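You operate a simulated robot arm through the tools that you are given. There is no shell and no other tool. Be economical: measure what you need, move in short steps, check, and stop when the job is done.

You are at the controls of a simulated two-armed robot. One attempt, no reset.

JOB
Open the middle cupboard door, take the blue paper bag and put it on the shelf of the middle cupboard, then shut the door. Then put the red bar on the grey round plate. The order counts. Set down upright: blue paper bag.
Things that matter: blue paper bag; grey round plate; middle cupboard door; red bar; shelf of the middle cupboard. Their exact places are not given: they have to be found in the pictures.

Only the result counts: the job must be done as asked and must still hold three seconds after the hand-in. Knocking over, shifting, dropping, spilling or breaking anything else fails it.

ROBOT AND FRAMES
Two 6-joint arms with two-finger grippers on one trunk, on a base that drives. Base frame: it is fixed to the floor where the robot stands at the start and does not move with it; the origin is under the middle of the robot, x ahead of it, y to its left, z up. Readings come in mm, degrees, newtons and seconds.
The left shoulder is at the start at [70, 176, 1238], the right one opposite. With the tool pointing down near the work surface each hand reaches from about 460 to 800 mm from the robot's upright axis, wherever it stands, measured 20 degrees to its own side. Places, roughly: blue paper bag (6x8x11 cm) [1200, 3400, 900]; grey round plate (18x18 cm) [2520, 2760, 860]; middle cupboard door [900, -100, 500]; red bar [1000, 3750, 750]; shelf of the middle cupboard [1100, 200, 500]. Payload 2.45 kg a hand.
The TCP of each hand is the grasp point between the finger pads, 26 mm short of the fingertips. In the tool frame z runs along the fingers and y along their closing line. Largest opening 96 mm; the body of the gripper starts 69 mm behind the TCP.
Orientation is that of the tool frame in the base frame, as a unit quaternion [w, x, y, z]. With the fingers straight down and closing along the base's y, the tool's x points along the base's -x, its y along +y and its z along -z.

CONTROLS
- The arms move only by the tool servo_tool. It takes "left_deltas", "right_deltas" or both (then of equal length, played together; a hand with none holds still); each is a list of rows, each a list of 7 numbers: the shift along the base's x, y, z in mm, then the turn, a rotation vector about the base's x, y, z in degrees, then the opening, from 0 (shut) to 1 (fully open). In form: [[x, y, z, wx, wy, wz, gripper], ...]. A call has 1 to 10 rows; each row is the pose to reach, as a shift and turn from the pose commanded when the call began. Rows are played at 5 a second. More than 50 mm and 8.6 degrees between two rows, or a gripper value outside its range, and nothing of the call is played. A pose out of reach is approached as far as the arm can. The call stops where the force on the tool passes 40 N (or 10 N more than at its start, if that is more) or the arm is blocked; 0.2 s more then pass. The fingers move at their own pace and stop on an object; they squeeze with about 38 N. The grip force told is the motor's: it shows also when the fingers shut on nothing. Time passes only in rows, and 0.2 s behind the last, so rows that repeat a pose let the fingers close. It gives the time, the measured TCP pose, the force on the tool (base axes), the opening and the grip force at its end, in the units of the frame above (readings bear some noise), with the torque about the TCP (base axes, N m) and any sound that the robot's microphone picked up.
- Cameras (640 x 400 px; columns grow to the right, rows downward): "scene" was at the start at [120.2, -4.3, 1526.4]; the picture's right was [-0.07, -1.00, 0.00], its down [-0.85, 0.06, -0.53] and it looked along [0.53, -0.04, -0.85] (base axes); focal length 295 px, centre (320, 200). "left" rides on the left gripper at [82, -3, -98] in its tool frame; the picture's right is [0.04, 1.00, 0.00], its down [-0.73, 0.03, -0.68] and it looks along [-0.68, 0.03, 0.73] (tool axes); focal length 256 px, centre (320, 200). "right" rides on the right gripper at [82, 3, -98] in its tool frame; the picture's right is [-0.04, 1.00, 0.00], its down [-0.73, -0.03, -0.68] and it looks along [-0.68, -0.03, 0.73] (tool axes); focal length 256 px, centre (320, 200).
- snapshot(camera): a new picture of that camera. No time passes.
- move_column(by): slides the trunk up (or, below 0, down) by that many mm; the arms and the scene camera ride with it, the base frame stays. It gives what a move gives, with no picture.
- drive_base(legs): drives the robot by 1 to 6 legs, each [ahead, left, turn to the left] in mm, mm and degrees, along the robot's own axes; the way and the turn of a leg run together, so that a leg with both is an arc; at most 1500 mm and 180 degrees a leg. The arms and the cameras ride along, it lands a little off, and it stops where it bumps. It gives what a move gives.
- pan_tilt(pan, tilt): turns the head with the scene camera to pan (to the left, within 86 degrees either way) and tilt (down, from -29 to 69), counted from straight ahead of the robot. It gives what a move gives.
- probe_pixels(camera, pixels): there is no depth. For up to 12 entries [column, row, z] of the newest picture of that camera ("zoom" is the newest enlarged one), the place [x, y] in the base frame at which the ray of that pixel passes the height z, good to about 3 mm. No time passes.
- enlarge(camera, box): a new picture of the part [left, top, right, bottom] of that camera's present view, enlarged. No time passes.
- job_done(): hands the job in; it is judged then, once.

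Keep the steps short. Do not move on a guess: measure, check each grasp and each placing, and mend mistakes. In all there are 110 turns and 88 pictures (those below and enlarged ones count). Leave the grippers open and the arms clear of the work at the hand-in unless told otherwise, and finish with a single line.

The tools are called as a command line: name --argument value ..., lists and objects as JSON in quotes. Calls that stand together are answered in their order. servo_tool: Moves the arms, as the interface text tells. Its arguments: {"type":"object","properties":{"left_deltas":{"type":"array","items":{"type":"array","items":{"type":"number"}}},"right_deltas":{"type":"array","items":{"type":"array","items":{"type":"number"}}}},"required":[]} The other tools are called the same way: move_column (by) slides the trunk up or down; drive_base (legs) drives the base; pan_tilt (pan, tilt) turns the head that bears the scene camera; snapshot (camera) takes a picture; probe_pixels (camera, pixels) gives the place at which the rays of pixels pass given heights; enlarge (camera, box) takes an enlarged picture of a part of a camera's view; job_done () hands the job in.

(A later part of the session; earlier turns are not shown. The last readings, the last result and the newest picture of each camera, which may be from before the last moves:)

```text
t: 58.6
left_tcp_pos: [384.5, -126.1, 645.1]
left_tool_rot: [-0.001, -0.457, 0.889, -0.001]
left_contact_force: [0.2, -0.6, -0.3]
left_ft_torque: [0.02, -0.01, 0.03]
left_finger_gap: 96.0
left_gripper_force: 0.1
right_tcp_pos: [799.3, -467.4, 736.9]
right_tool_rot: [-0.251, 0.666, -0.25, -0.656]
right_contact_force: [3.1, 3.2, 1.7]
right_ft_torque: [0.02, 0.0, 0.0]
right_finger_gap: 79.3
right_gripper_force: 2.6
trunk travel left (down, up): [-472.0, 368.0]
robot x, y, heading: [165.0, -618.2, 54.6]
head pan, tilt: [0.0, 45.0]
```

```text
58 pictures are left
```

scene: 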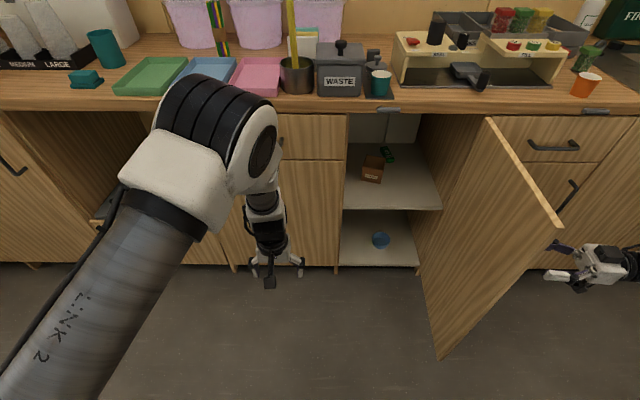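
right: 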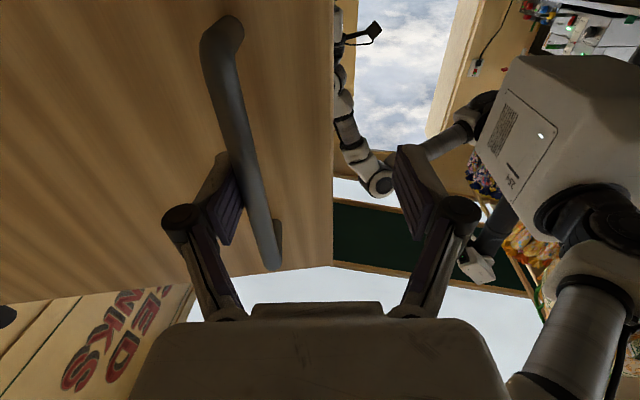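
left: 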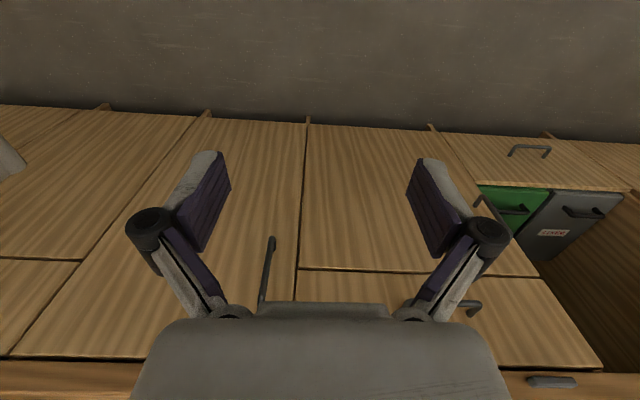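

Almost free. Shift 28 mm toward the hinge (+n), then drive the base right.

servo_tool --right_deltas '[[8, 11, 0, 0, 0, 0, 1], [16, 23, 0, 0, 0, 0, 1], [16, 23, 0, 0, 0, 0, 1]]'

drive_base --legs '[[0, -130, 0]]'

snapshot --camera "scene"

```text
t: 59.4
left_tcp_pos: [384.3, -128.3, 645.9]
left_tool_rot: [-0.001, -0.458, 0.889, 0.0]
left_contact_force: [-0.4, -0.3, -0.4]
left_ft_torque: [-0.02, 0.04, -0.02]
left_finger_gap: 96.0
left_gripper_force: 0.2
right_tcp_pos: [817.2, -444.7, 737.6]
right_tool_rot: [-0.251, 0.666, -0.249, -0.657]
right_contact_force: [0.1, 0.1, 0.8]
right_ft_torque: [0.02, 0.01, -0.01]
right_finger_gap: 96.0
right_gripper_force: 0.1
trunk travel left (down, up): [-472.0, 368.0]
robot x, y, heading: [163.8, -618.1, 54.4]
head pan, tilt: [0.0, 45.0]
```

```text
t: 60.7
left_tcp_pos: [489.7, -203.1, 645.2]
left_tool_rot: [0.0, -0.458, 0.889, 0.0]
left_contact_force: [-0.1, -0.6, 0.1]
left_ft_torque: [0.01, 0.01, 0.0]
left_finger_gap: 95.7
left_gripper_force: 0.1
right_tcp_pos: [922.8, -519.4, 736.1]
right_tool_rot: [-0.251, 0.665, -0.249, -0.657]
right_contact_force: [0.2, 0.2, -0.5]
right_ft_torque: [0.01, 0.04, -0.03]
right_finger_gap: 95.9
right_gripper_force: 0.0
trunk travel left (down, up): [-472.0, 368.0]
robot x, y, heading: [268.1, -688.9, 54.7]
head pan, tilt: [0.0, 45.0]
```

```text
57 pictures are left
```

scene: 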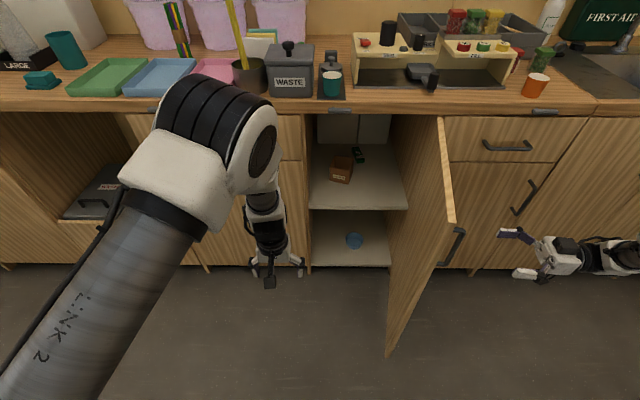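

The hand is clear and the door stays open. Measure the shelf: front edge at row ~208, box at (342,170).

probe_pixels --camera "scene" --pixels '[[312, 207, 500], [312, 207, 450], [404, 207, 500], [404, 207, 450], [340, 184, 500], [340, 184, 450], [312, 146, 500], [390, 146, 450], [312, 262, 100], [390, 265, 100], [330, 95, 850]]'

enlarge --camera "scene" --box '[290, 100, 430, 280]'

```text
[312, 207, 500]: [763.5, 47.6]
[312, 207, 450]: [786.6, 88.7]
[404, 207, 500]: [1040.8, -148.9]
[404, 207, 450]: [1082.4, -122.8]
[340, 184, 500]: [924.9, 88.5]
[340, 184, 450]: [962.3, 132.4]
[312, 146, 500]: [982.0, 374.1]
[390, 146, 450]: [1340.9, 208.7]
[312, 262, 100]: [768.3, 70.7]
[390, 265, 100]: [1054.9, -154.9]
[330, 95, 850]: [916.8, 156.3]
```

```text
2.22 times, centred on (360, 190) of scene
```

zoom: 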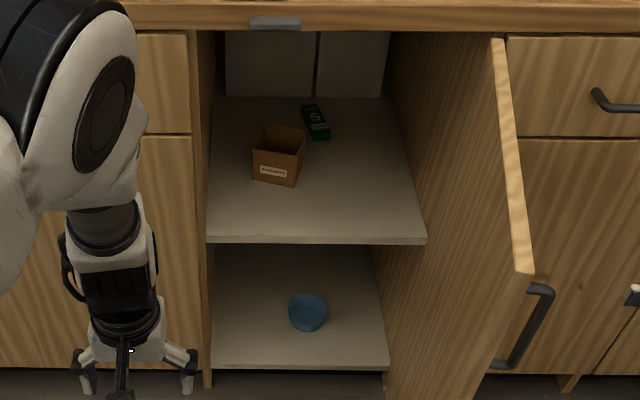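

Shelf is at z≈470, front at n≈510; free space right of the brown box. Now fetch the bag: back up, then fold the right arm in.

drive_base --legs '[[-140, 0, 0]]'

servo_tool --right_deltas '[[-20, 14, 0, 0, 0, -8.2, 1], [-40, 28, 0, 0, 0, -16.4, 1], [-60, 42, 0, 0, 0, -24.6, 1], [-80, 56, 0, 0, 0, -32.8, 1], [-100, 70, 0, 0, 0, -41, 1], [-120, 84, 0, 0, 0, -49.2, 1], [-140, 98, 0, 0, 0, -57.4, 1], [-160, 112, 0, 0, 0, -65, 1]]'

```text
t: 62.0
left_tcp_pos: [407.6, -320.2, 646.7]
left_tool_rot: [0.0, -0.458, 0.889, 0.0]
left_contact_force: [-0.3, -0.5, 1.0]
left_ft_torque: [0.04, 0.01, 0.01]
left_finger_gap: 96.2
left_gripper_force: 0.0
right_tcp_pos: [838.3, -637.7, 738.2]
right_tool_rot: [-0.252, 0.667, -0.249, -0.656]
right_contact_force: [0.0, 0.4, 0.5]
right_ft_torque: [0.01, -0.05, -0.02]
right_finger_gap: 96.2
right_gripper_force: 0.1
trunk travel left (down, up): [-472.0, 368.0]
robot x, y, heading: [186.5, -805.9, 54.5]
head pan, tilt: [0.0, 45.0]
```

```text
t: 63.8
left_tcp_pos: [406.4, -318.9, 644.8]
left_tool_rot: [0.0, -0.458, 0.889, -0.001]
left_contact_force: [0.8, 0.2, 0.4]
left_ft_torque: [-0.02, -0.04, -0.03]
left_finger_gap: 95.9
left_gripper_force: 0.1
right_tcp_pos: [678.6, -521.0, 737.2]
right_tool_rot: [0.565, -0.428, 0.568, 0.418]
right_contact_force: [-0.4, 1.0, 0.0]
right_ft_torque: [0.0, 0.0, -0.01]
right_finger_gap: 95.9
right_gripper_force: 0.0
trunk travel left (down, up): [-472.0, 368.0]
robot x, y, heading: [185.2, -807.4, 54.3]
head pan, tilt: [0.0, 45.0]
```

Finish the yaw, then pitch the hand back down.

servo_tool --right_deltas '[[-10, 7, 0, 0, 0, -6.3, 1], [-20, 14, 0, 0, 0, -12.6, 1], [-30, 21, 0, 0, 0, -18.8, 1]]'

servo_tool --right_deltas '[[0, 0, -8, -6.9, 4.95, 0, 1], [0, 0, -16, -13.8, 9.9, 0, 1], [0, 0, -24, -20.7, 14.85, 0, 1], [0, 0, -32, -27.6, 19.8, 0, 1], [0, 0, -40, -34.5, 24.75, 0, 1], [0, 0, -48, -41.4, 29.7, 0, 1], [0, 0, -56, -48.3, 34.65, 0, 1], [0, 0, -64, -55.2, 39.6, 0, 1], [0, 0, -72, -62.1, 44.55, 0, 1], [0, 0, -80, -69, 49.5, 0, 1]]'

move_column --by 250

pan_tilt --pan 0 --tilt 55

snapshot --camera "scene"

```text
t: 64.6
left_tcp_pos: [406.1, -319.5, 646.3]
left_tool_rot: [0.0, -0.458, 0.889, -0.001]
left_contact_force: [-0.8, 0.3, 0.0]
left_ft_torque: [-0.01, -0.02, -0.03]
left_finger_gap: 96.0
left_gripper_force: 0.1
right_tcp_pos: [650.2, -492.1, 740.1]
right_tool_rot: [0.624, -0.331, 0.631, 0.321]
right_contact_force: [0.4, -0.5, 0.0]
right_ft_torque: [-0.04, 0.07, -0.02]
right_finger_gap: 96.0
right_gripper_force: 0.1
right hand out of reach, approached as far as the arm can: row 1, 2, 3
trunk travel left (down, up): [-472.0, 368.0]
robot x, y, heading: [184.7, -808.3, 54.6]
head pan, tilt: [0.0, 45.0]
```

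```text
t: 66.8
left_tcp_pos: [405.8, -320.1, 643.6]
left_tool_rot: [-0.001, -0.457, 0.889, 0.0]
left_contact_force: [-0.8, -0.1, -0.8]
left_ft_torque: [-0.02, 0.02, -0.03]
left_finger_gap: 95.9
left_gripper_force: 0.2
right_tcp_pos: [641.7, -485.4, 664.9]
right_tool_rot: [0.074, -0.46, 0.882, 0.069]
right_contact_force: [0.8, 0.1, -0.3]
right_ft_torque: [-0.02, -0.01, 0.0]
right_finger_gap: 95.8
right_gripper_force: 0.1
right hand out of reach, approached as far as the arm can: row 10
trunk travel left (down, up): [-472.0, 368.0]
robot x, y, heading: [184.6, -808.1, 54.4]
head pan, tilt: [0.0, 45.0]
```

```text
t: 69.4
left_tcp_pos: [406.5, -319.5, 895.3]
left_tool_rot: [-0.001, -0.458, 0.889, 0.0]
left_contact_force: [-0.4, -0.6, 0.4]
left_ft_torque: [-0.03, -0.01, -0.02]
left_finger_gap: 96.1
left_gripper_force: 0.1
right_tcp_pos: [643.0, -485.5, 914.5]
right_tool_rot: [0.072, -0.46, 0.882, 0.07]
right_contact_force: [0.5, -0.1, -0.5]
right_ft_torque: [0.0, -0.01, 0.04]
right_finger_gap: 95.8
right_gripper_force: 0.0
trunk travel left (down, up): [-722.0, 118.0]
robot x, y, heading: [189.0, -809.1, 54.5]
head pan, tilt: [0.0, 45.0]
```

```text
t: 70.1
left_tcp_pos: [406.2, -319.6, 894.5]
left_tool_rot: [-0.001, -0.458, 0.889, -0.001]
left_contact_force: [0.1, -0.2, -0.3]
left_ft_torque: [-0.01, 0.03, -0.01]
left_finger_gap: 96.0
left_gripper_force: 0.0
right_tcp_pos: [642.6, -486.0, 914.5]
right_tool_rot: [0.072, -0.46, 0.882, 0.069]
right_contact_force: [-0.3, 0.1, -0.3]
right_ft_torque: [-0.01, 0.0, -0.01]
right_finger_gap: 95.8
right_gripper_force: 0.1
trunk travel left (down, up): [-722.0, 118.0]
robot x, y, heading: [187.3, -814.4, 54.6]
head pan, tilt: [0.0, 55.0]
```

```text
55 pictures are left
```

scene: 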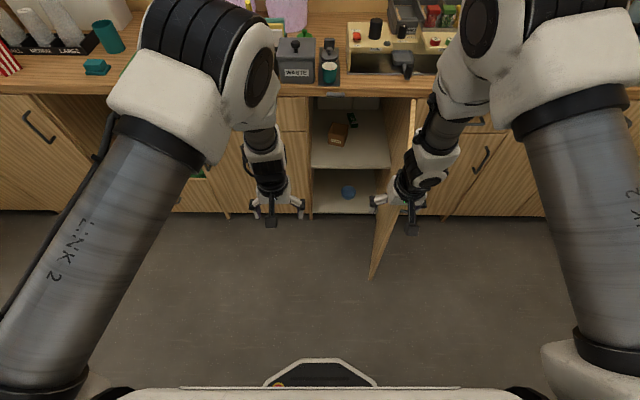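

Tuck the right hand in a little more, then turn to the doorway and approach it.

servo_tool --right_deltas '[[-18, 13, 0, -3, 2, 0, 1], [-36, 26, -10, -6, 4, 0, 1], [-53, 38, -20, -6.4, 4.6, 0, 1]]'

drive_base --legs '[[0, 0, 89.8], [0, -140, 0], [1250, 0, 0]]'

pan_tilt --pan 0 --tilt 30

snapshot --camera "scene"

```text
t: 70.9
left_tcp_pos: [405.7, -319.5, 894.6]
left_tool_rot: [0.001, -0.458, 0.889, -0.001]
left_contact_force: [-0.9, 0.7, 0.2]
left_ft_torque: [0.02, -0.02, -0.01]
left_finger_gap: 95.9
left_gripper_force: 0.0
right_tcp_pos: [588.6, -447.6, 893.9]
right_tool_rot: [0.011, -0.46, 0.887, 0.038]
right_contact_force: [0.5, -0.6, 0.1]
right_ft_torque: [-0.01, -0.03, -0.03]
right_finger_gap: 96.1
right_gripper_force: 0.1
right hand out of reach, approached as far as the arm can: row 1
trunk travel left (down, up): [-722.0, 118.0]
robot x, y, heading: [186.3, -810.3, 54.6]
head pan, tilt: [0.0, 55.0]
```

```text
t: 81.9
left_tcp_pos: [-1217.2, 299.4, 896.0]
left_tool_rot: [0.0, 0.948, -0.319, 0.0]
left_contact_force: [0.2, 0.5, -0.1]
left_ft_torque: [-0.04, -0.01, 0.0]
left_finger_gap: 95.9
left_gripper_force: 0.1
right_tcp_pos: [-1082.7, 478.0, 892.6]
right_tool_rot: [0.019, 0.948, -0.315, -0.035]
right_contact_force: [0.7, -0.4, 0.8]
right_ft_torque: [0.02, 0.01, 0.0]
right_finger_gap: 96.1
right_gripper_force: 0.0
trunk travel left (down, up): [-722.0, 118.0]
robot x, y, heading: [-733.9, 73.6, 143.1]
head pan, tilt: [0.0, 55.0]
```

```text
t: 82.8
left_tcp_pos: [-1216.4, 300.5, 894.5]
left_tool_rot: [-0.001, 0.948, -0.318, 0.0]
left_contact_force: [-0.3, -0.6, 0.3]
left_ft_torque: [0.02, 0.04, -0.02]
left_finger_gap: 96.0
left_gripper_force: 0.1
right_tcp_pos: [-1083.6, 477.6, 893.5]
right_tool_rot: [0.019, 0.949, -0.313, -0.035]
right_contact_force: [0.4, -0.2, 0.2]
right_ft_torque: [-0.02, -0.05, -0.01]
right_finger_gap: 95.9
right_gripper_force: 0.1
trunk travel left (down, up): [-722.0, 118.0]
robot x, y, heading: [-732.8, 63.4, 143.0]
head pan, tilt: [0.0, 30.0]
```

```text
54 pictures are left
```

scene: 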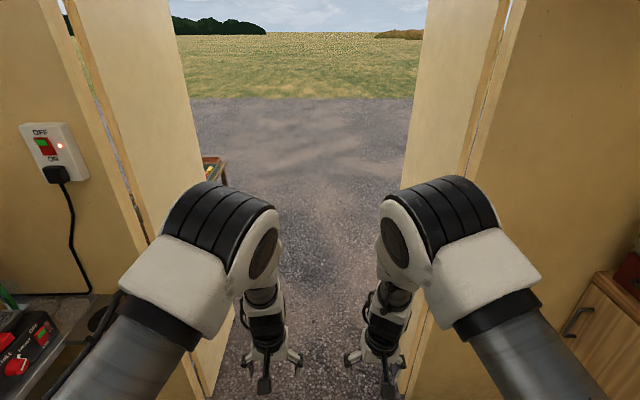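

Aligned nearly; correct 40 mm left and 1.4° and drive out between the door leaves.

drive_base --legs '[[0, 45, 1.4], [1000, 0, 0]]'

drive_base --legs '[[1000, 0, 0]]'

pan_tilt --pan -75 --tilt 15

snapshot --camera "scene"

pan_tilt --pan 60 --tilt 25

snapshot --camera "scene"

```text
t: 88.5
left_tcp_pos: [-2074.8, 841.7, 895.6]
left_tool_rot: [0.0, 0.952, -0.307, 0.0]
left_contact_force: [0.5, -0.1, 0.5]
left_ft_torque: [0.0, 0.02, 0.01]
left_finger_gap: 96.1
left_gripper_force: 0.1
right_tcp_pos: [-1946.6, 1024.7, 892.6]
right_tool_rot: [0.019, 0.952, -0.302, -0.036]
right_contact_force: [0.0, 0.0, 0.7]
right_ft_torque: [-0.04, 0.0, -0.01]
right_finger_gap: 96.0
right_gripper_force: 0.0
trunk travel left (down, up): [-722.0, 118.0]
robot x, y, heading: [-1585.1, 619.0, 144.9]
head pan, tilt: [0.0, 30.0]
```

```text
t: 93.8
left_tcp_pos: [-2900.3, 1438.8, 895.1]
left_tool_rot: [-0.001, 0.951, -0.308, -0.001]
left_contact_force: [-0.5, -0.6, 0.0]
left_ft_torque: [-0.04, -0.01, -0.01]
left_finger_gap: 95.7
left_gripper_force: 0.0
right_tcp_pos: [-2770.3, 1620.5, 893.0]
right_tool_rot: [0.019, 0.951, -0.305, -0.035]
right_contact_force: [0.2, -0.2, -0.6]
right_ft_torque: [0.0, 0.03, -0.01]
right_finger_gap: 95.8
right_gripper_force: 0.1
trunk travel left (down, up): [-722.0, 118.0]
robot x, y, heading: [-2414.3, 1213.7, 144.3]
head pan, tilt: [0.0, 30.0]
```

```text
t: 95.3
left_tcp_pos: [-2901.2, 1439.1, 894.3]
left_tool_rot: [0.0, 0.951, -0.308, 0.001]
left_contact_force: [-0.3, 1.0, 0.3]
left_ft_torque: [0.01, 0.04, 0.02]
left_finger_gap: 95.8
left_gripper_force: 0.0
right_tcp_pos: [-2770.9, 1621.1, 894.0]
right_tool_rot: [0.019, 0.951, -0.306, -0.036]
right_contact_force: [0.0, 1.0, 0.4]
right_ft_torque: [-0.02, 0.03, 0.02]
right_finger_gap: 95.9
right_gripper_force: 0.1
trunk travel left (down, up): [-722.0, 118.0]
robot x, y, heading: [-2410.1, 1215.0, 144.3]
head pan, tilt: [-75.0, 15.0]
```

```text
53 pictures are left
```

scene: 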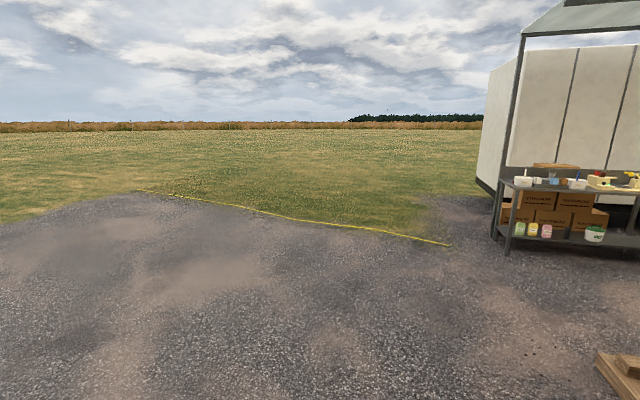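

```text
t: 97.5
left_tcp_pos: [-2900.1, 1439.3, 895.6]
left_tool_rot: [0.001, 0.951, -0.309, 0.001]
left_contact_force: [0.2, -0.5, -0.1]
left_ft_torque: [0.0, -0.02, 0.03]
left_finger_gap: 96.1
left_gripper_force: 0.0
right_tcp_pos: [-2770.7, 1620.9, 893.7]
right_tool_rot: [0.018, 0.951, -0.306, -0.035]
right_contact_force: [-0.4, 0.7, -1.2]
right_ft_torque: [0.0, -0.01, -0.01]
right_finger_gap: 95.9
right_gripper_force: 0.0
trunk travel left (down, up): [-722.0, 118.0]
robot x, y, heading: [-2413.1, 1217.6, 144.0]
head pan, tilt: [60.0, 25.0]
```

```text
52 pictures are left
```

scene: 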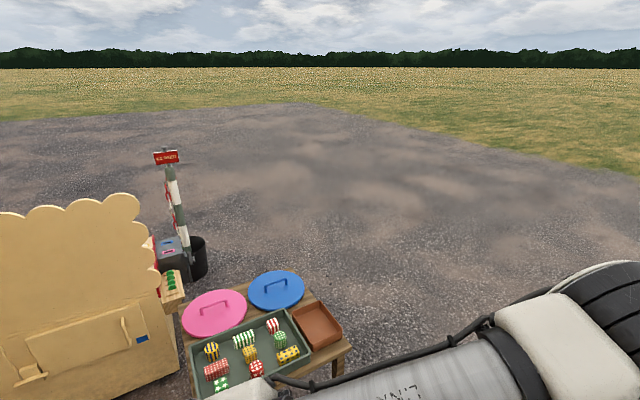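

A second stall with a working table lies behind the first trailer, matching the bag/bar places. Turn right to face it.

drive_base --legs '[[0, 0, -112]]'

pan_tilt --pan 0 --tilt 18

snapshot --camera "scene"

enlarge --camera "scene" --box '[220, 80, 480, 240]'

```text
t: 102.6
left_tcp_pos: [-2013.3, 1573.8, 896.5]
left_tool_rot: [-0.001, -0.265, 0.964, 0.0]
left_contact_force: [0.2, 0.3, 0.9]
left_ft_torque: [-0.01, 0.01, 0.01]
left_finger_gap: 96.2
left_gripper_force: 0.0
right_tcp_pos: [-1898.6, 1383.1, 893.1]
right_tool_rot: [0.02, -0.268, 0.963, 0.035]
right_contact_force: [0.5, -1.1, -0.2]
right_ft_torque: [-0.01, 0.0, 0.01]
right_finger_gap: 96.0
right_gripper_force: 0.0
trunk travel left (down, up): [-722.0, 118.0]
robot x, y, heading: [-2410.0, 1217.5, 30.3]
head pan, tilt: [60.0, 25.0]
```

```text
t: 103.9
left_tcp_pos: [-2013.7, 1574.4, 894.4]
left_tool_rot: [-0.001, -0.266, 0.964, 0.0]
left_contact_force: [-0.4, -0.5, 0.1]
left_ft_torque: [0.0, 0.01, 0.02]
left_finger_gap: 95.9
left_gripper_force: 0.1
right_tcp_pos: [-1898.2, 1383.7, 893.5]
right_tool_rot: [0.019, -0.268, 0.963, 0.036]
right_contact_force: [0.3, 0.2, -0.2]
right_ft_torque: [-0.03, 0.0, -0.01]
right_finger_gap: 95.7
right_gripper_force: 0.1
trunk travel left (down, up): [-722.0, 118.0]
robot x, y, heading: [-2411.1, 1214.0, 30.7]
head pan, tilt: [0.0, 18.0]
```

```text
51 pictures are left
```

scene: 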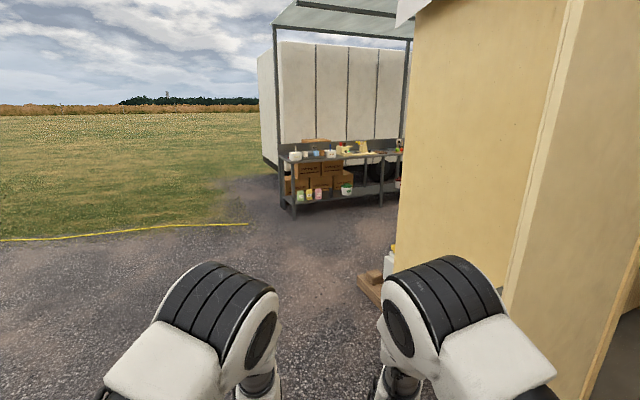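

```text
2.46 times, centred on (350, 160) of scene
```

zoom: 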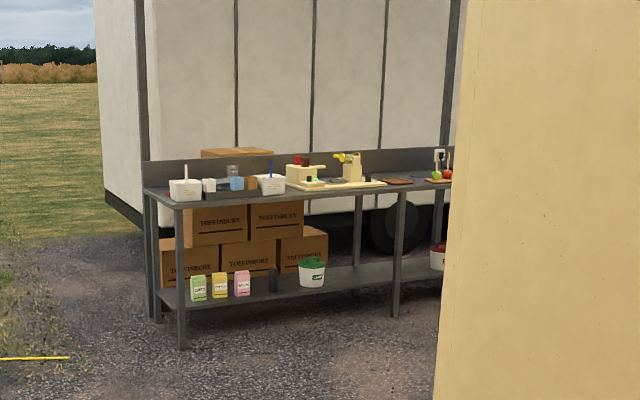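

The blue bag is at zoom (237,184) on the bench. Probe bench legs, obstacles.

probe_pixels --camera "zoom" --pixels '[[182, 348, 0], [395, 316, 0], [178, 205, 860], [400, 186, 860], [237, 190, 870], [438, 380, 0], [70, 358, 0]]'

probe_pixels --camera "scene" --pixels '[[360, 280, 0], [382, 305, 0], [395, 240, 0], [248, 224, 0], [320, 155, 880]]'

```text
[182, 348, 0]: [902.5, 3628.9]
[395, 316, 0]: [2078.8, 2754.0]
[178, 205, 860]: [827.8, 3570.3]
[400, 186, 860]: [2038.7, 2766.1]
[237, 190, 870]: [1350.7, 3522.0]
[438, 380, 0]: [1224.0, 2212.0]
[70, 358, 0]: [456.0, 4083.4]
```

```text
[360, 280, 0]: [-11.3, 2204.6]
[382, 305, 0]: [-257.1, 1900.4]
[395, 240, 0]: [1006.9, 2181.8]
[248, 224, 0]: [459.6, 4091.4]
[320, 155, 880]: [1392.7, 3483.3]
```

Bench front runs at n≈3460 parallel to the counter. Drive out along +n, then slide right in front of the bench.

drive_base --legs '[[0, 0, 23.7], [1500, 0, 0], [1500, 0, 0], [0, -1500, 0]]'

snapshot --camera "scene"

```text
t: 126.6
left_tcp_pos: [823.4, 3164.6, 894.2]
left_tool_rot: [-0.001, -0.437, 0.899, 0.001]
left_contact_force: [0.2, -0.3, 0.3]
left_ft_torque: [-0.01, 0.02, -0.03]
left_finger_gap: 96.0
left_gripper_force: 0.0
right_tcp_pos: [999.5, 3027.5, 893.5]
right_tool_rot: [0.012, -0.44, 0.897, 0.038]
right_contact_force: [-0.6, 0.4, -0.5]
right_ft_torque: [0.01, 0.02, 0.02]
right_finger_gap: 96.1
right_gripper_force: 0.0
trunk travel left (down, up): [-722.0, 118.0]
robot x, y, heading: [580.3, 2688.3, 51.9]
head pan, tilt: [0.0, 18.0]
```

```text
49 pictures are left
```

scene: 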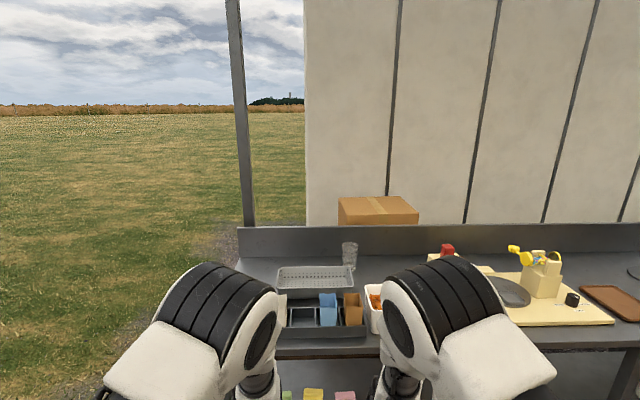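

I see the blue bag in a tray at (328,308), a grey round plate at (505,290). Look closer.

drive_base --legs '[[100, -120, 2.5]]'

pan_tilt --pan 0 --tilt 35

snapshot --camera "scene"

enlarge --camera "scene" --box '[180, 90, 500, 290]'

```text
t: 128.0
left_tcp_pos: [956.0, 3184.2, 896.0]
left_tool_rot: [0.001, -0.456, 0.89, -0.001]
left_contact_force: [0.2, 0.3, 0.9]
left_ft_torque: [0.01, -0.01, 0.0]
left_finger_gap: 96.0
left_gripper_force: 0.1
right_tcp_pos: [1138.5, 3055.2, 894.1]
right_tool_rot: [0.012, -0.459, 0.888, 0.039]
right_contact_force: [-0.1, -0.4, 0.4]
right_ft_torque: [0.02, 0.02, -0.01]
right_finger_gap: 95.9
right_gripper_force: 0.1
trunk travel left (down, up): [-722.0, 118.0]
robot x, y, heading: [735.0, 2691.2, 54.2]
head pan, tilt: [0.0, 18.0]
```

```text
t: 128.8
left_tcp_pos: [958.4, 3185.4, 895.0]
left_tool_rot: [-0.001, -0.457, 0.89, 0.0]
left_contact_force: [-0.1, 0.1, 0.6]
left_ft_torque: [-0.04, -0.01, -0.03]
left_finger_gap: 96.1
left_gripper_force: 0.1
right_tcp_pos: [1139.2, 3055.0, 892.6]
right_tool_rot: [0.011, -0.458, 0.888, 0.038]
right_contact_force: [-0.7, -0.1, -0.1]
right_ft_torque: [-0.01, 0.01, -0.02]
right_finger_gap: 96.2
right_gripper_force: 0.0
trunk travel left (down, up): [-722.0, 118.0]
robot x, y, heading: [736.8, 2697.7, 54.1]
head pan, tilt: [0.0, 35.0]
```

```text
48 pictures are left
```

scene: 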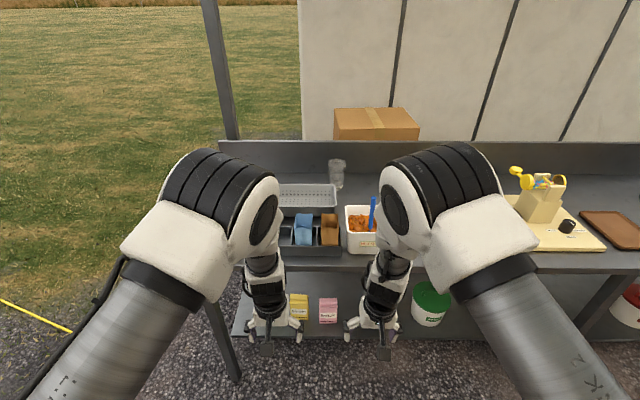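

```text
2.00 times, centred on (340, 190) of scene
```

zoom: 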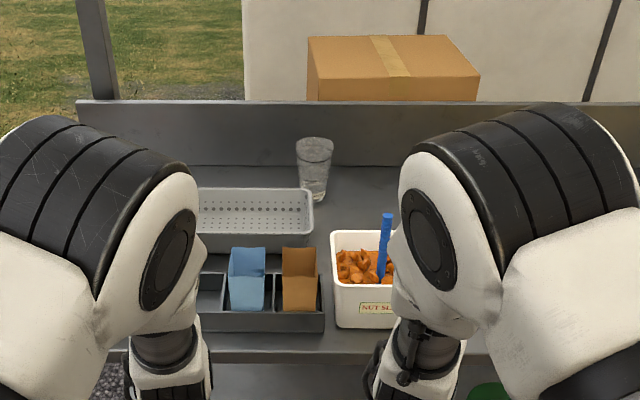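

Probe bag, tray and brown bag extents at several heights.

probe_pixels --camera "zoom" --pixels '[[231, 248, 980], [265, 248, 980], [230, 276, 980], [266, 276, 980], [282, 248, 980], [200, 331, 880], [323, 332, 880], [323, 275, 910], [247, 310, 910], [150, 362, 870], [460, 362, 870], [331, 286, 960]]'

snapshot --camera "left"

```text
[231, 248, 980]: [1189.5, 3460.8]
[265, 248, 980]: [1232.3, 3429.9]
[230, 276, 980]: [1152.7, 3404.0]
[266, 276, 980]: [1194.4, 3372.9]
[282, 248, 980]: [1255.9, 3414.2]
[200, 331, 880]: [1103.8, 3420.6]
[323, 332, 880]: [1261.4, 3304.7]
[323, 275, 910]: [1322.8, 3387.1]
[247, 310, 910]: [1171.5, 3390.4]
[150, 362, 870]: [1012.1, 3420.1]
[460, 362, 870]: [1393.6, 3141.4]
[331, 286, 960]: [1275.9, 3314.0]
```

```text
46 pictures are left
```

left: 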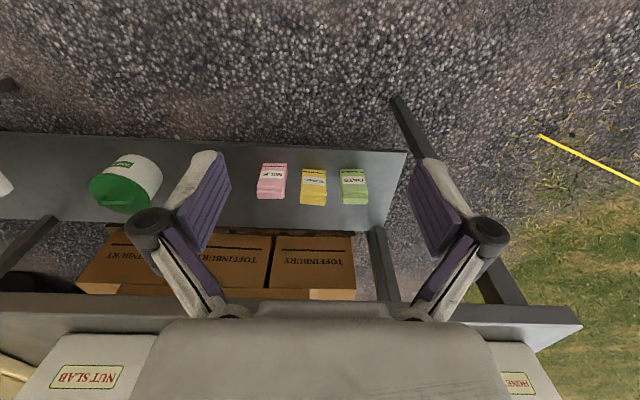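

Bag ≈5.5 cm wide, ~7 deep, top z≈980, centre ≈(1192,3417); brown bag is 28 mm to its right. I'll grasp its upper half with the left hand tilted 50°. Raise and tilt the hand first, then drive up a bit.

servo_tool --left_deltas '[[0, 0, 20, 6.8, -4.9, 0, 1], [0, 0, 40, 13.5, -9.8, 0, 1], [0, 0, 60, 20.3, -14.7, 0, 1], [0, 0, 80, 27, -19.5, 0, 1], [0, 0, 100, 33.8, -24.4, 0, 1], [0, 0, 120, 40.5, -29.3, 0, 1]]'

drive_base --legs '[[110, 0, 0]]'

snapshot --camera "left"

snapshot --camera "scene"

```text
t: 130.0
left_tcp_pos: [900.8, 3198.3, 940.0]
left_tool_rot: [0.21, -0.455, 0.862, 0.076]
left_contact_force: [-0.1, -0.2, -0.2]
left_ft_torque: [-0.02, 0.01, -0.01]
left_finger_gap: 95.9
left_gripper_force: 0.0
left hand out of reach, approached as far as the arm can: row 1, 2, 3, 4, 5, 6
right_tcp_pos: [1139.7, 3055.6, 894.1]
right_tool_rot: [0.011, -0.458, 0.888, 0.038]
right_contact_force: [0.1, -0.3, -0.3]
right_ft_torque: [-0.04, 0.02, 0.01]
right_finger_gap: 96.0
right_gripper_force: 0.0
trunk travel left (down, up): [-722.0, 118.0]
robot x, y, heading: [735.5, 2697.0, 54.5]
head pan, tilt: [0.0, 35.0]
stopped in row 6 (left hand): the arm was blocked; the commanded pose is now the measured one
```

```text
t: 131.2
left_tcp_pos: [963.5, 3286.5, 941.6]
left_tool_rot: [0.211, -0.456, 0.861, 0.077]
left_contact_force: [0.1, 0.1, 0.1]
left_ft_torque: [0.04, -0.03, -0.02]
left_finger_gap: 96.2
left_gripper_force: 0.1
right_tcp_pos: [1201.4, 3143.2, 892.4]
right_tool_rot: [0.012, -0.459, 0.887, 0.039]
right_contact_force: [-0.2, -0.3, -0.6]
right_ft_torque: [-0.02, -0.02, 0.0]
right_finger_gap: 96.1
right_gripper_force: 0.1
trunk travel left (down, up): [-722.0, 118.0]
robot x, y, heading: [794.2, 2785.5, 54.2]
head pan, tilt: [0.0, 35.0]
```

```text
45 pictures are left
```

left: 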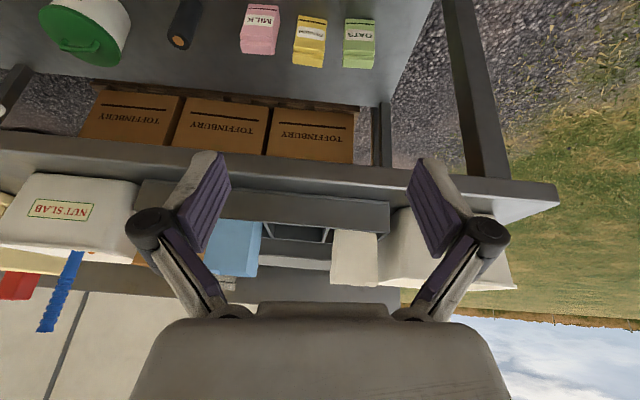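

```text
44 pictures are left
```

scene: 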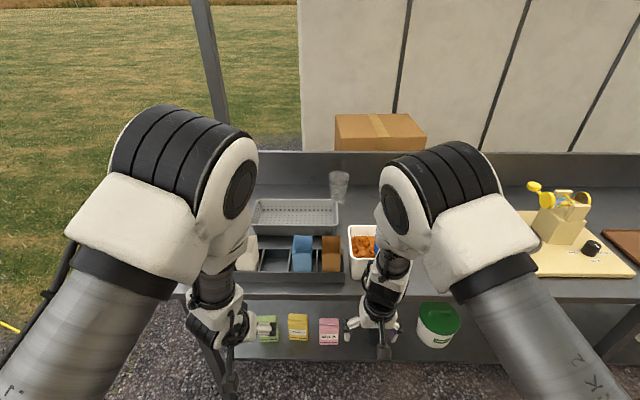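

The arm needs to be further out to tilt. First refine the bag's position in this new view.

enlarge --camera "scene" --box '[220, 180, 380, 290]'

servo_tool --left_deltas '[[10, 12, 30, 2, -1, 0, 1], [24, 25, 60, 5, -3, 0, 1], [55, 33, 75, 9, -5, 0, 1], [90, 42, 75, 13, -7, 0, 1], [120, 48, 75, 16, -8.5, 0, 1], [150, 55, 75, 19, -10, 0, 1], [179, 61, 75, 21.7, -11.5, 0, 1]]'

snapshot --camera "left"

```text
3.64 times, centred on (300, 235) of scene
```

zoom: 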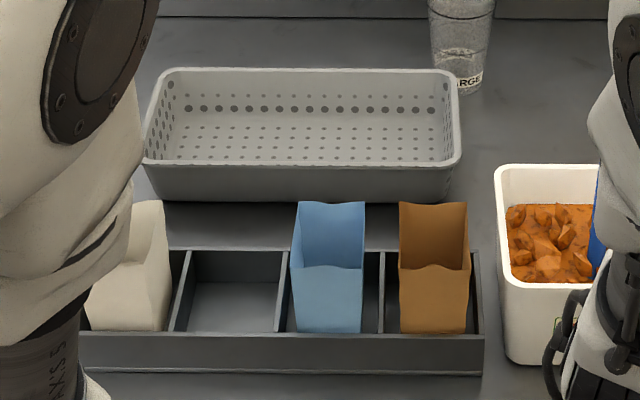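

```text
t: 132.8
left_tcp_pos: [1104.7, 3405.2, 1066.4]
left_tool_rot: [0.352, -0.435, 0.818, 0.132]
left_contact_force: [-1.0, 0.5, -0.3]
left_ft_torque: [0.01, -0.02, 0.0]
left_finger_gap: 96.0
left_gripper_force: 0.1
left hand out of reach, approached as far as the arm can: row 3, 4, 5, 6, 7
right_tcp_pos: [1202.2, 3143.7, 891.6]
right_tool_rot: [0.011, -0.459, 0.888, 0.039]
right_contact_force: [-0.3, -0.1, 0.6]
right_ft_torque: [-0.02, 0.01, -0.01]
right_finger_gap: 96.1
right_gripper_force: 0.0
trunk travel left (down, up): [-722.0, 118.0]
robot x, y, heading: [799.8, 2785.7, 54.3]
head pan, tilt: [0.0, 35.0]
```

```text
42 pictures are left
```

left: 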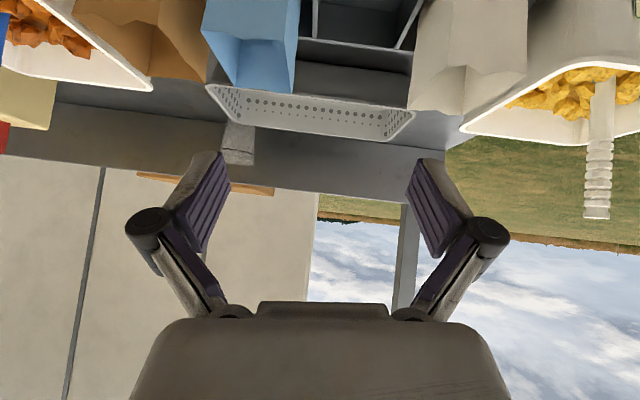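

The arm is too folded here. Back off 130 mm and raise the trunk 100; meanwhile probe the bag in the enlarged picture.

probe_pixels --camera "zoom" --pixels '[[298, 202, 985], [365, 203, 985], [292, 267, 985], [364, 267, 985], [400, 203, 985], [399, 267, 985], [480, 374, 870], [480, 336, 910], [296, 331, 900], [362, 333, 900]]'

drive_base --legs '[[-130, 0, 0]]'

move_column --by 100

```text
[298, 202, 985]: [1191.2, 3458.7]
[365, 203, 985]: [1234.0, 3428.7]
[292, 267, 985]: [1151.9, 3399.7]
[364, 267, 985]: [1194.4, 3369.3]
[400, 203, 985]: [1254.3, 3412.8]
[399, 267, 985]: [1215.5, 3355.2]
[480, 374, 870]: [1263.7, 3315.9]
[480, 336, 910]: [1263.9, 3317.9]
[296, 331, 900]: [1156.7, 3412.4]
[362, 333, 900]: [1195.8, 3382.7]
```

```text
t: 134.1
left_tcp_pos: [1030.9, 3304.0, 1069.6]
left_tool_rot: [0.355, -0.434, 0.817, 0.132]
left_contact_force: [0.1, 0.7, -0.4]
left_ft_torque: [0.0, 0.01, 0.03]
left_finger_gap: 96.1
left_gripper_force: 0.0
right_tcp_pos: [1129.1, 3040.4, 892.0]
right_tool_rot: [0.011, -0.458, 0.888, 0.038]
right_contact_force: [-0.3, 0.1, -0.8]
right_ft_torque: [0.02, 0.03, -0.02]
right_finger_gap: 96.0
right_gripper_force: 0.0
trunk travel left (down, up): [-722.0, 118.0]
robot x, y, heading: [718.9, 2680.0, 54.5]
head pan, tilt: [0.0, 35.0]
```

```text
t: 135.4
left_tcp_pos: [1028.8, 3303.1, 1170.1]
left_tool_rot: [0.356, -0.435, 0.816, 0.131]
left_contact_force: [-0.7, 0.7, 0.2]
left_ft_torque: [-0.01, 0.03, -0.03]
left_finger_gap: 95.9
left_gripper_force: 0.0
right_tcp_pos: [1128.2, 3038.9, 992.5]
right_tool_rot: [0.011, -0.458, 0.888, 0.038]
right_contact_force: [0.0, -0.2, -0.3]
right_ft_torque: [0.01, 0.0, 0.01]
right_finger_gap: 96.1
right_gripper_force: 0.1
trunk travel left (down, up): [-822.0, 18.0]
robot x, y, heading: [721.6, 2677.8, 54.1]
head pan, tilt: [0.0, 35.0]
```

Bag: width 52, centre (1193,3414), rim z≈985, tray rim z≈910. Move to a pre-grasp 110 mm back along the finger axis, opening 0.78.

servo_tool --left_deltas '[[27, 8, -37, 2, 0.2, 0.2, 0.78], [54, 17, -74, 4, 0.5, 0.4, 0.78], [82, 25, -112, 6, 0.7, 0.5, 0.78], [109, 33.6, -149, 7.7, 0.9, 0.7, 0.78]]'

snapshot --camera "left"

snapshot --camera "scene"

```text
t: 136.4
left_tcp_pos: [1097.0, 3416.7, 1059.4]
left_tool_rot: [0.374, -0.37, 0.838, 0.145]
left_contact_force: [0.4, 1.3, 0.5]
left_ft_torque: [-0.13, 0.15, -0.04]
left_finger_gap: 74.7
left_gripper_force: 0.2
left hand out of reach, approached as far as the arm can: row 1, 2, 3, 4
right_tcp_pos: [1130.3, 3038.9, 991.7]
right_tool_rot: [0.009, -0.458, 0.888, 0.038]
right_contact_force: [-0.3, -0.6, -0.6]
right_ft_torque: [-0.04, 0.03, -0.03]
right_finger_gap: 95.9
right_gripper_force: 0.0
trunk travel left (down, up): [-822.0, 18.0]
robot x, y, heading: [723.3, 2677.5, 54.2]
head pan, tilt: [0.0, 35.0]
```

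```text
41 pictures are left
```

left: 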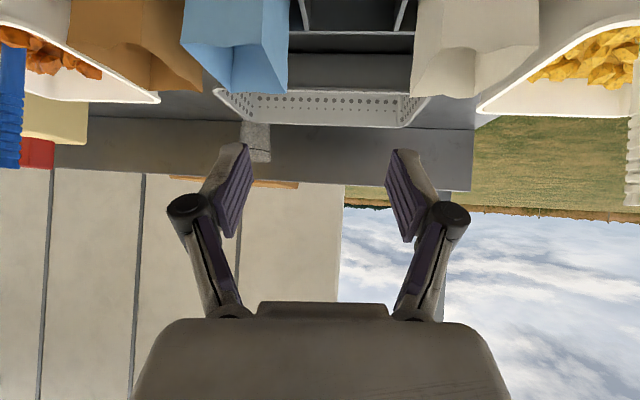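

```text
40 pictures are left
```

scene: 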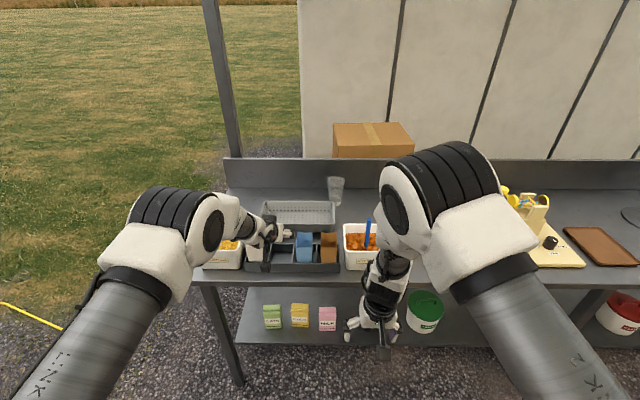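

The left arm stuck short of the commanded pose. I let it settle toward the same command a few rows.

servo_tool --left_deltas '[[0, 0, 10, 0, 0, 0, 0.78], [0, 0, 10, 0, 0, 0, 0.78], [0, 0, 10, 0, 0, 0, 0.78], [0, 0, 10, 0, 0, 0, 0.78]]'

```text
t: 137.4
left_tcp_pos: [1092.4, 3415.7, 1070.0]
left_tool_rot: [0.374, -0.371, 0.838, 0.145]
left_contact_force: [-0.1, -0.4, 0.4]
left_ft_torque: [-0.01, 0.0, -0.01]
left_finger_gap: 74.8
left_gripper_force: 0.0
right_tcp_pos: [1128.1, 3039.2, 993.6]
right_tool_rot: [0.011, -0.458, 0.888, 0.039]
right_contact_force: [0.0, 0.0, 0.7]
right_ft_torque: [0.02, -0.01, -0.03]
right_finger_gap: 96.2
right_gripper_force: 0.0
trunk travel left (down, up): [-822.0, 18.0]
robot x, y, heading: [724.2, 2680.4, 54.4]
head pan, tilt: [0.0, 35.0]
```

It moves again. Try a sideways step (right 75 mm, back 30) at this height.

servo_tool --left_deltas '[[20, -14, 0, 0, 0, 0, 0.78], [40, -29, 0, 0, 0, 0, 0.78], [60, -43, 0, 0, 0, 0, 0.78]]'

```text
t: 138.2
left_tcp_pos: [1130.3, 3386.7, 1061.8]
left_tool_rot: [0.36, -0.371, 0.846, 0.133]
left_contact_force: [0.0, 0.2, -0.1]
left_ft_torque: [0.01, 0.02, 0.03]
left_finger_gap: 74.8
left_gripper_force: 0.0
left hand out of reach, approached as far as the arm can: row 2, 3
right_tcp_pos: [1128.8, 3039.9, 993.2]
right_tool_rot: [0.01, -0.459, 0.887, 0.039]
right_contact_force: [-0.3, -0.6, 0.1]
right_ft_torque: [-0.01, 0.04, 0.0]
right_finger_gap: 96.2
right_gripper_force: 0.0
trunk travel left (down, up): [-822.0, 18.0]
robot x, y, heading: [724.4, 2678.1, 54.3]
head pan, tilt: [0.0, 35.0]
```

The arm is at its folding limit here; backing the base 100 mm gives the needed distance. Then go to pre-grasp.

drive_base --legs '[[-100, 0, 0]]'

```text
t: 139.3
left_tcp_pos: [1073.8, 3306.8, 1061.8]
left_tool_rot: [0.36, -0.37, 0.846, 0.131]
left_contact_force: [1.3, 0.5, -0.5]
left_ft_torque: [-0.01, 0.02, -0.02]
left_finger_gap: 74.8
left_gripper_force: 0.1
right_tcp_pos: [1071.6, 2959.0, 991.9]
right_tool_rot: [0.011, -0.458, 0.888, 0.039]
right_contact_force: [0.7, -0.9, -0.7]
right_ft_torque: [-0.01, 0.0, 0.01]
right_finger_gap: 95.7
right_gripper_force: 0.0
trunk travel left (down, up): [-822.0, 18.0]
robot x, y, heading: [665.1, 2601.0, 54.0]
head pan, tilt: [0.0, 35.0]
```

servo_tool --left_deltas '[[16, 7, 0, 1.3, -0.4, 2, 0.78], [32, 15, -10, 2.6, -0.7, 4.1, 0.78], [48, 22, -25, 4, -1, 6.2, 0.78], [64, 30, -41, 5.3, -1.4, 8.2, 0.78]]'

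snapshot --camera "left"

```text
t: 140.3
left_tcp_pos: [1133.0, 3329.6, 1022.9]
left_tool_rot: [0.376, -0.414, 0.806, 0.192]
left_contact_force: [0.1, -0.1, -0.2]
left_ft_torque: [-0.01, -0.02, -0.03]
left_finger_gap: 74.9
left_gripper_force: 0.1
left hand out of reach, approached as far as the arm can: row 4
right_tcp_pos: [1072.3, 2958.7, 992.3]
right_tool_rot: [0.011, -0.458, 0.888, 0.038]
right_contact_force: [-0.1, 0.0, 0.8]
right_ft_torque: [0.02, 0.02, 0.01]
right_finger_gap: 96.2
right_gripper_force: 0.1
trunk travel left (down, up): [-822.0, 18.0]
robot x, y, heading: [665.6, 2599.4, 53.8]
head pan, tilt: [0.0, 35.0]
```

```text
39 pictures are left
```

left: 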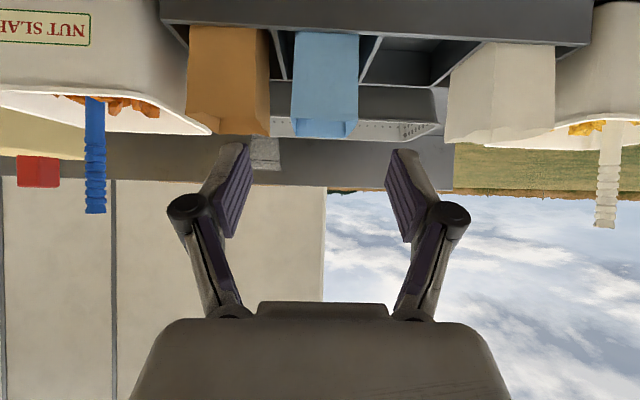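

Bag is centred between the fingers (cols 291–358). Verify its rim and neighbours from this camera.

probe_pixels --camera "left" --pixels '[[291, 135, 985], [358, 137, 985], [291, 100, 985], [360, 100, 985], [270, 100, 985], [268, 136, 985], [292, 36, 910]]'

```text
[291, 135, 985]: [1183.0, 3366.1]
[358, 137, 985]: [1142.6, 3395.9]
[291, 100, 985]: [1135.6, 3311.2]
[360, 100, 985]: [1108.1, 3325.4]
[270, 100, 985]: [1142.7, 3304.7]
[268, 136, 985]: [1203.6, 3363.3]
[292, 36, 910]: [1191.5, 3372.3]
```

The brown bag is ~20–25 mm off, so I narrow the opening to 64 mm and approach along the finger axis, stopping half-way to look.

servo_tool --left_deltas '[[0, 0, 0, 0, 0, 0, 0.667], [10, 15, -15, 0, 0, 0, 0.667], [20, 29, -30, 0, 0, 0, 0.667], [28, 41, -42, 0, 0, 0, 0.667]]'

snapshot --camera "left"

```text
t: 141.3
left_tcp_pos: [1116.3, 3336.8, 1002.0]
left_tool_rot: [0.377, -0.414, 0.806, 0.191]
left_contact_force: [-0.5, -0.3, -0.2]
left_ft_torque: [0.02, 0.0, -0.02]
left_finger_gap: 63.8
left_gripper_force: 0.0
left hand out of reach, approached as far as the arm can: row 2, 3, 4
right_tcp_pos: [1070.6, 2957.5, 992.8]
right_tool_rot: [0.01, -0.457, 0.889, 0.037]
right_contact_force: [-0.5, -0.3, -0.2]
right_ft_torque: [0.0, 0.0, 0.0]
right_finger_gap: 95.8
right_gripper_force: 0.0
trunk travel left (down, up): [-822.0, 18.0]
robot x, y, heading: [662.6, 2598.0, 54.2]
head pan, tilt: [0.0, 35.0]
```

```text
38 pictures are left
```

left: 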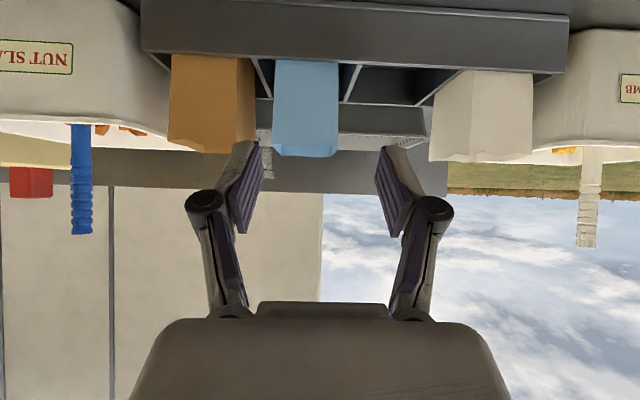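

It's being limited on the inward side. I strafe the base right 130 mm so that the bag lies more to the arm's own side, then re-aim.

drive_base --legs '[[0, -130, 0]]'

servo_tool --left_deltas '[[-20, 10, 5, 0, 0, 0, 0.667], [-45, 26, 10, 0, 0, 0, 0.667], [-75, 45, 10, 0, 0, 0, 0.667]]'

```text
t: 142.6
left_tcp_pos: [1218.6, 3263.2, 1003.6]
left_tool_rot: [0.377, -0.416, 0.805, 0.192]
left_contact_force: [0.3, -0.1, 0.3]
left_ft_torque: [0.02, -0.01, 0.01]
left_finger_gap: 64.0
left_gripper_force: 0.1
right_tcp_pos: [1173.3, 2884.4, 992.6]
right_tool_rot: [0.01, -0.458, 0.888, 0.037]
right_contact_force: [0.5, 0.3, -0.2]
right_ft_torque: [-0.04, -0.02, -0.01]
right_finger_gap: 96.0
right_gripper_force: 0.2
trunk travel left (down, up): [-822.0, 18.0]
robot x, y, heading: [767.8, 2524.6, 54.2]
head pan, tilt: [0.0, 35.0]
```

```text
t: 143.4
left_tcp_pos: [1143.8, 3306.1, 1009.5]
left_tool_rot: [0.376, -0.416, 0.805, 0.192]
left_contact_force: [-0.4, -0.4, 0.9]
left_ft_torque: [0.02, 0.02, 0.0]
left_finger_gap: 64.1
left_gripper_force: 0.0
right_tcp_pos: [1173.7, 2885.3, 993.5]
right_tool_rot: [0.011, -0.458, 0.888, 0.038]
right_contact_force: [-0.2, 0.1, -0.8]
right_ft_torque: [0.01, 0.03, -0.02]
right_finger_gap: 96.0
right_gripper_force: 0.1
trunk travel left (down, up): [-822.0, 18.0]
robot x, y, heading: [765.9, 2524.1, 53.9]
head pan, tilt: [0.0, 35.0]
```

Now it follows. Go to 50 mm short of the grasp and look.

servo_tool --left_deltas '[[-20, 14.5, 0, 0, 0, 0, 0.667], [-3, 38, -10, 0, 0, 0, 0.667], [13.4, 60.7, -24.5, 0, 0, 0, 0.667]]'

snapshot --camera "left"

snapshot --camera "scene"

```text
t: 144.2
left_tcp_pos: [1132.5, 3326.5, 1000.9]
left_tool_rot: [0.377, -0.415, 0.806, 0.192]
left_contact_force: [-0.4, -0.4, -0.9]
left_ft_torque: [-0.03, 0.05, 0.04]
left_finger_gap: 63.8
left_gripper_force: 0.1
left hand out of reach, approached as far as the arm can: row 2, 3
right_tcp_pos: [1174.6, 2884.0, 993.4]
right_tool_rot: [0.011, -0.457, 0.888, 0.039]
right_contact_force: [0.9, -0.2, 0.1]
right_ft_torque: [0.03, 0.04, 0.01]
right_finger_gap: 96.0
right_gripper_force: 0.0
trunk travel left (down, up): [-822.0, 18.0]
robot x, y, heading: [769.4, 2522.4, 54.3]
head pan, tilt: [0.0, 35.0]
```

```text
37 pictures are left
```

left: 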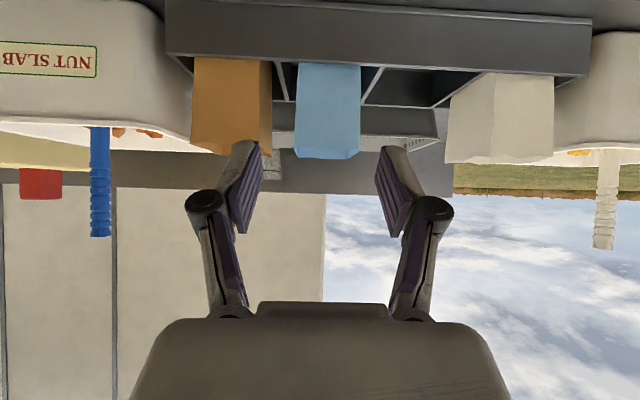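

```text
36 pictures are left
```

scene: 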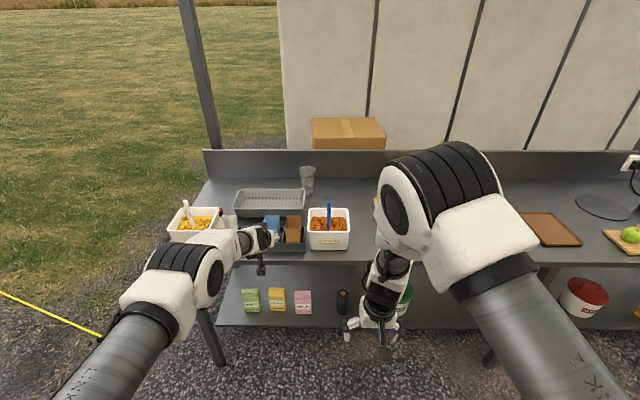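

That is the far reach limit (865 mm ahead). Retract the hand, drive 130 mm ahead, and re-approach.

servo_tool --left_deltas '[[-20, -28, 15, 0, 0, 0, 0.667], [-40, -56, 30, 0, 0, 0, 0.667], [-60, -84, 30, 0, 0, 0, 0.667]]'

drive_base --legs '[[130, 0, 0]]'

```text
t: 145.0
left_tcp_pos: [1073.5, 3241.4, 1029.7]
left_tool_rot: [0.378, -0.414, 0.806, 0.192]
left_contact_force: [-0.2, -0.6, 0.4]
left_ft_torque: [-0.01, 0.01, -0.03]
left_finger_gap: 64.0
left_gripper_force: 0.0
left hand out of reach, approached as far as the arm can: row 1
right_tcp_pos: [1173.4, 2883.3, 993.1]
right_tool_rot: [0.012, -0.457, 0.888, 0.038]
right_contact_force: [-1.1, -1.0, 0.2]
right_ft_torque: [0.04, 0.01, -0.02]
right_finger_gap: 95.8
right_gripper_force: 0.0
trunk travel left (down, up): [-822.0, 18.0]
robot x, y, heading: [765.5, 2525.0, 54.2]
head pan, tilt: [0.0, 35.0]
```

```text
t: 146.3
left_tcp_pos: [1151.6, 3348.1, 1030.5]
left_tool_rot: [0.377, -0.416, 0.805, 0.193]
left_contact_force: [0.1, 0.0, 0.1]
left_ft_torque: [-0.03, -0.02, 0.0]
left_finger_gap: 64.2
left_gripper_force: 0.1
right_tcp_pos: [1251.0, 2991.4, 994.8]
right_tool_rot: [0.011, -0.459, 0.888, 0.038]
right_contact_force: [0.4, 0.1, 0.0]
right_ft_torque: [0.0, -0.02, 0.01]
right_finger_gap: 95.6
right_gripper_force: 0.0
trunk travel left (down, up): [-822.0, 18.0]
robot x, y, heading: [847.9, 2632.2, 54.0]
head pan, tilt: [0.0, 35.0]
```

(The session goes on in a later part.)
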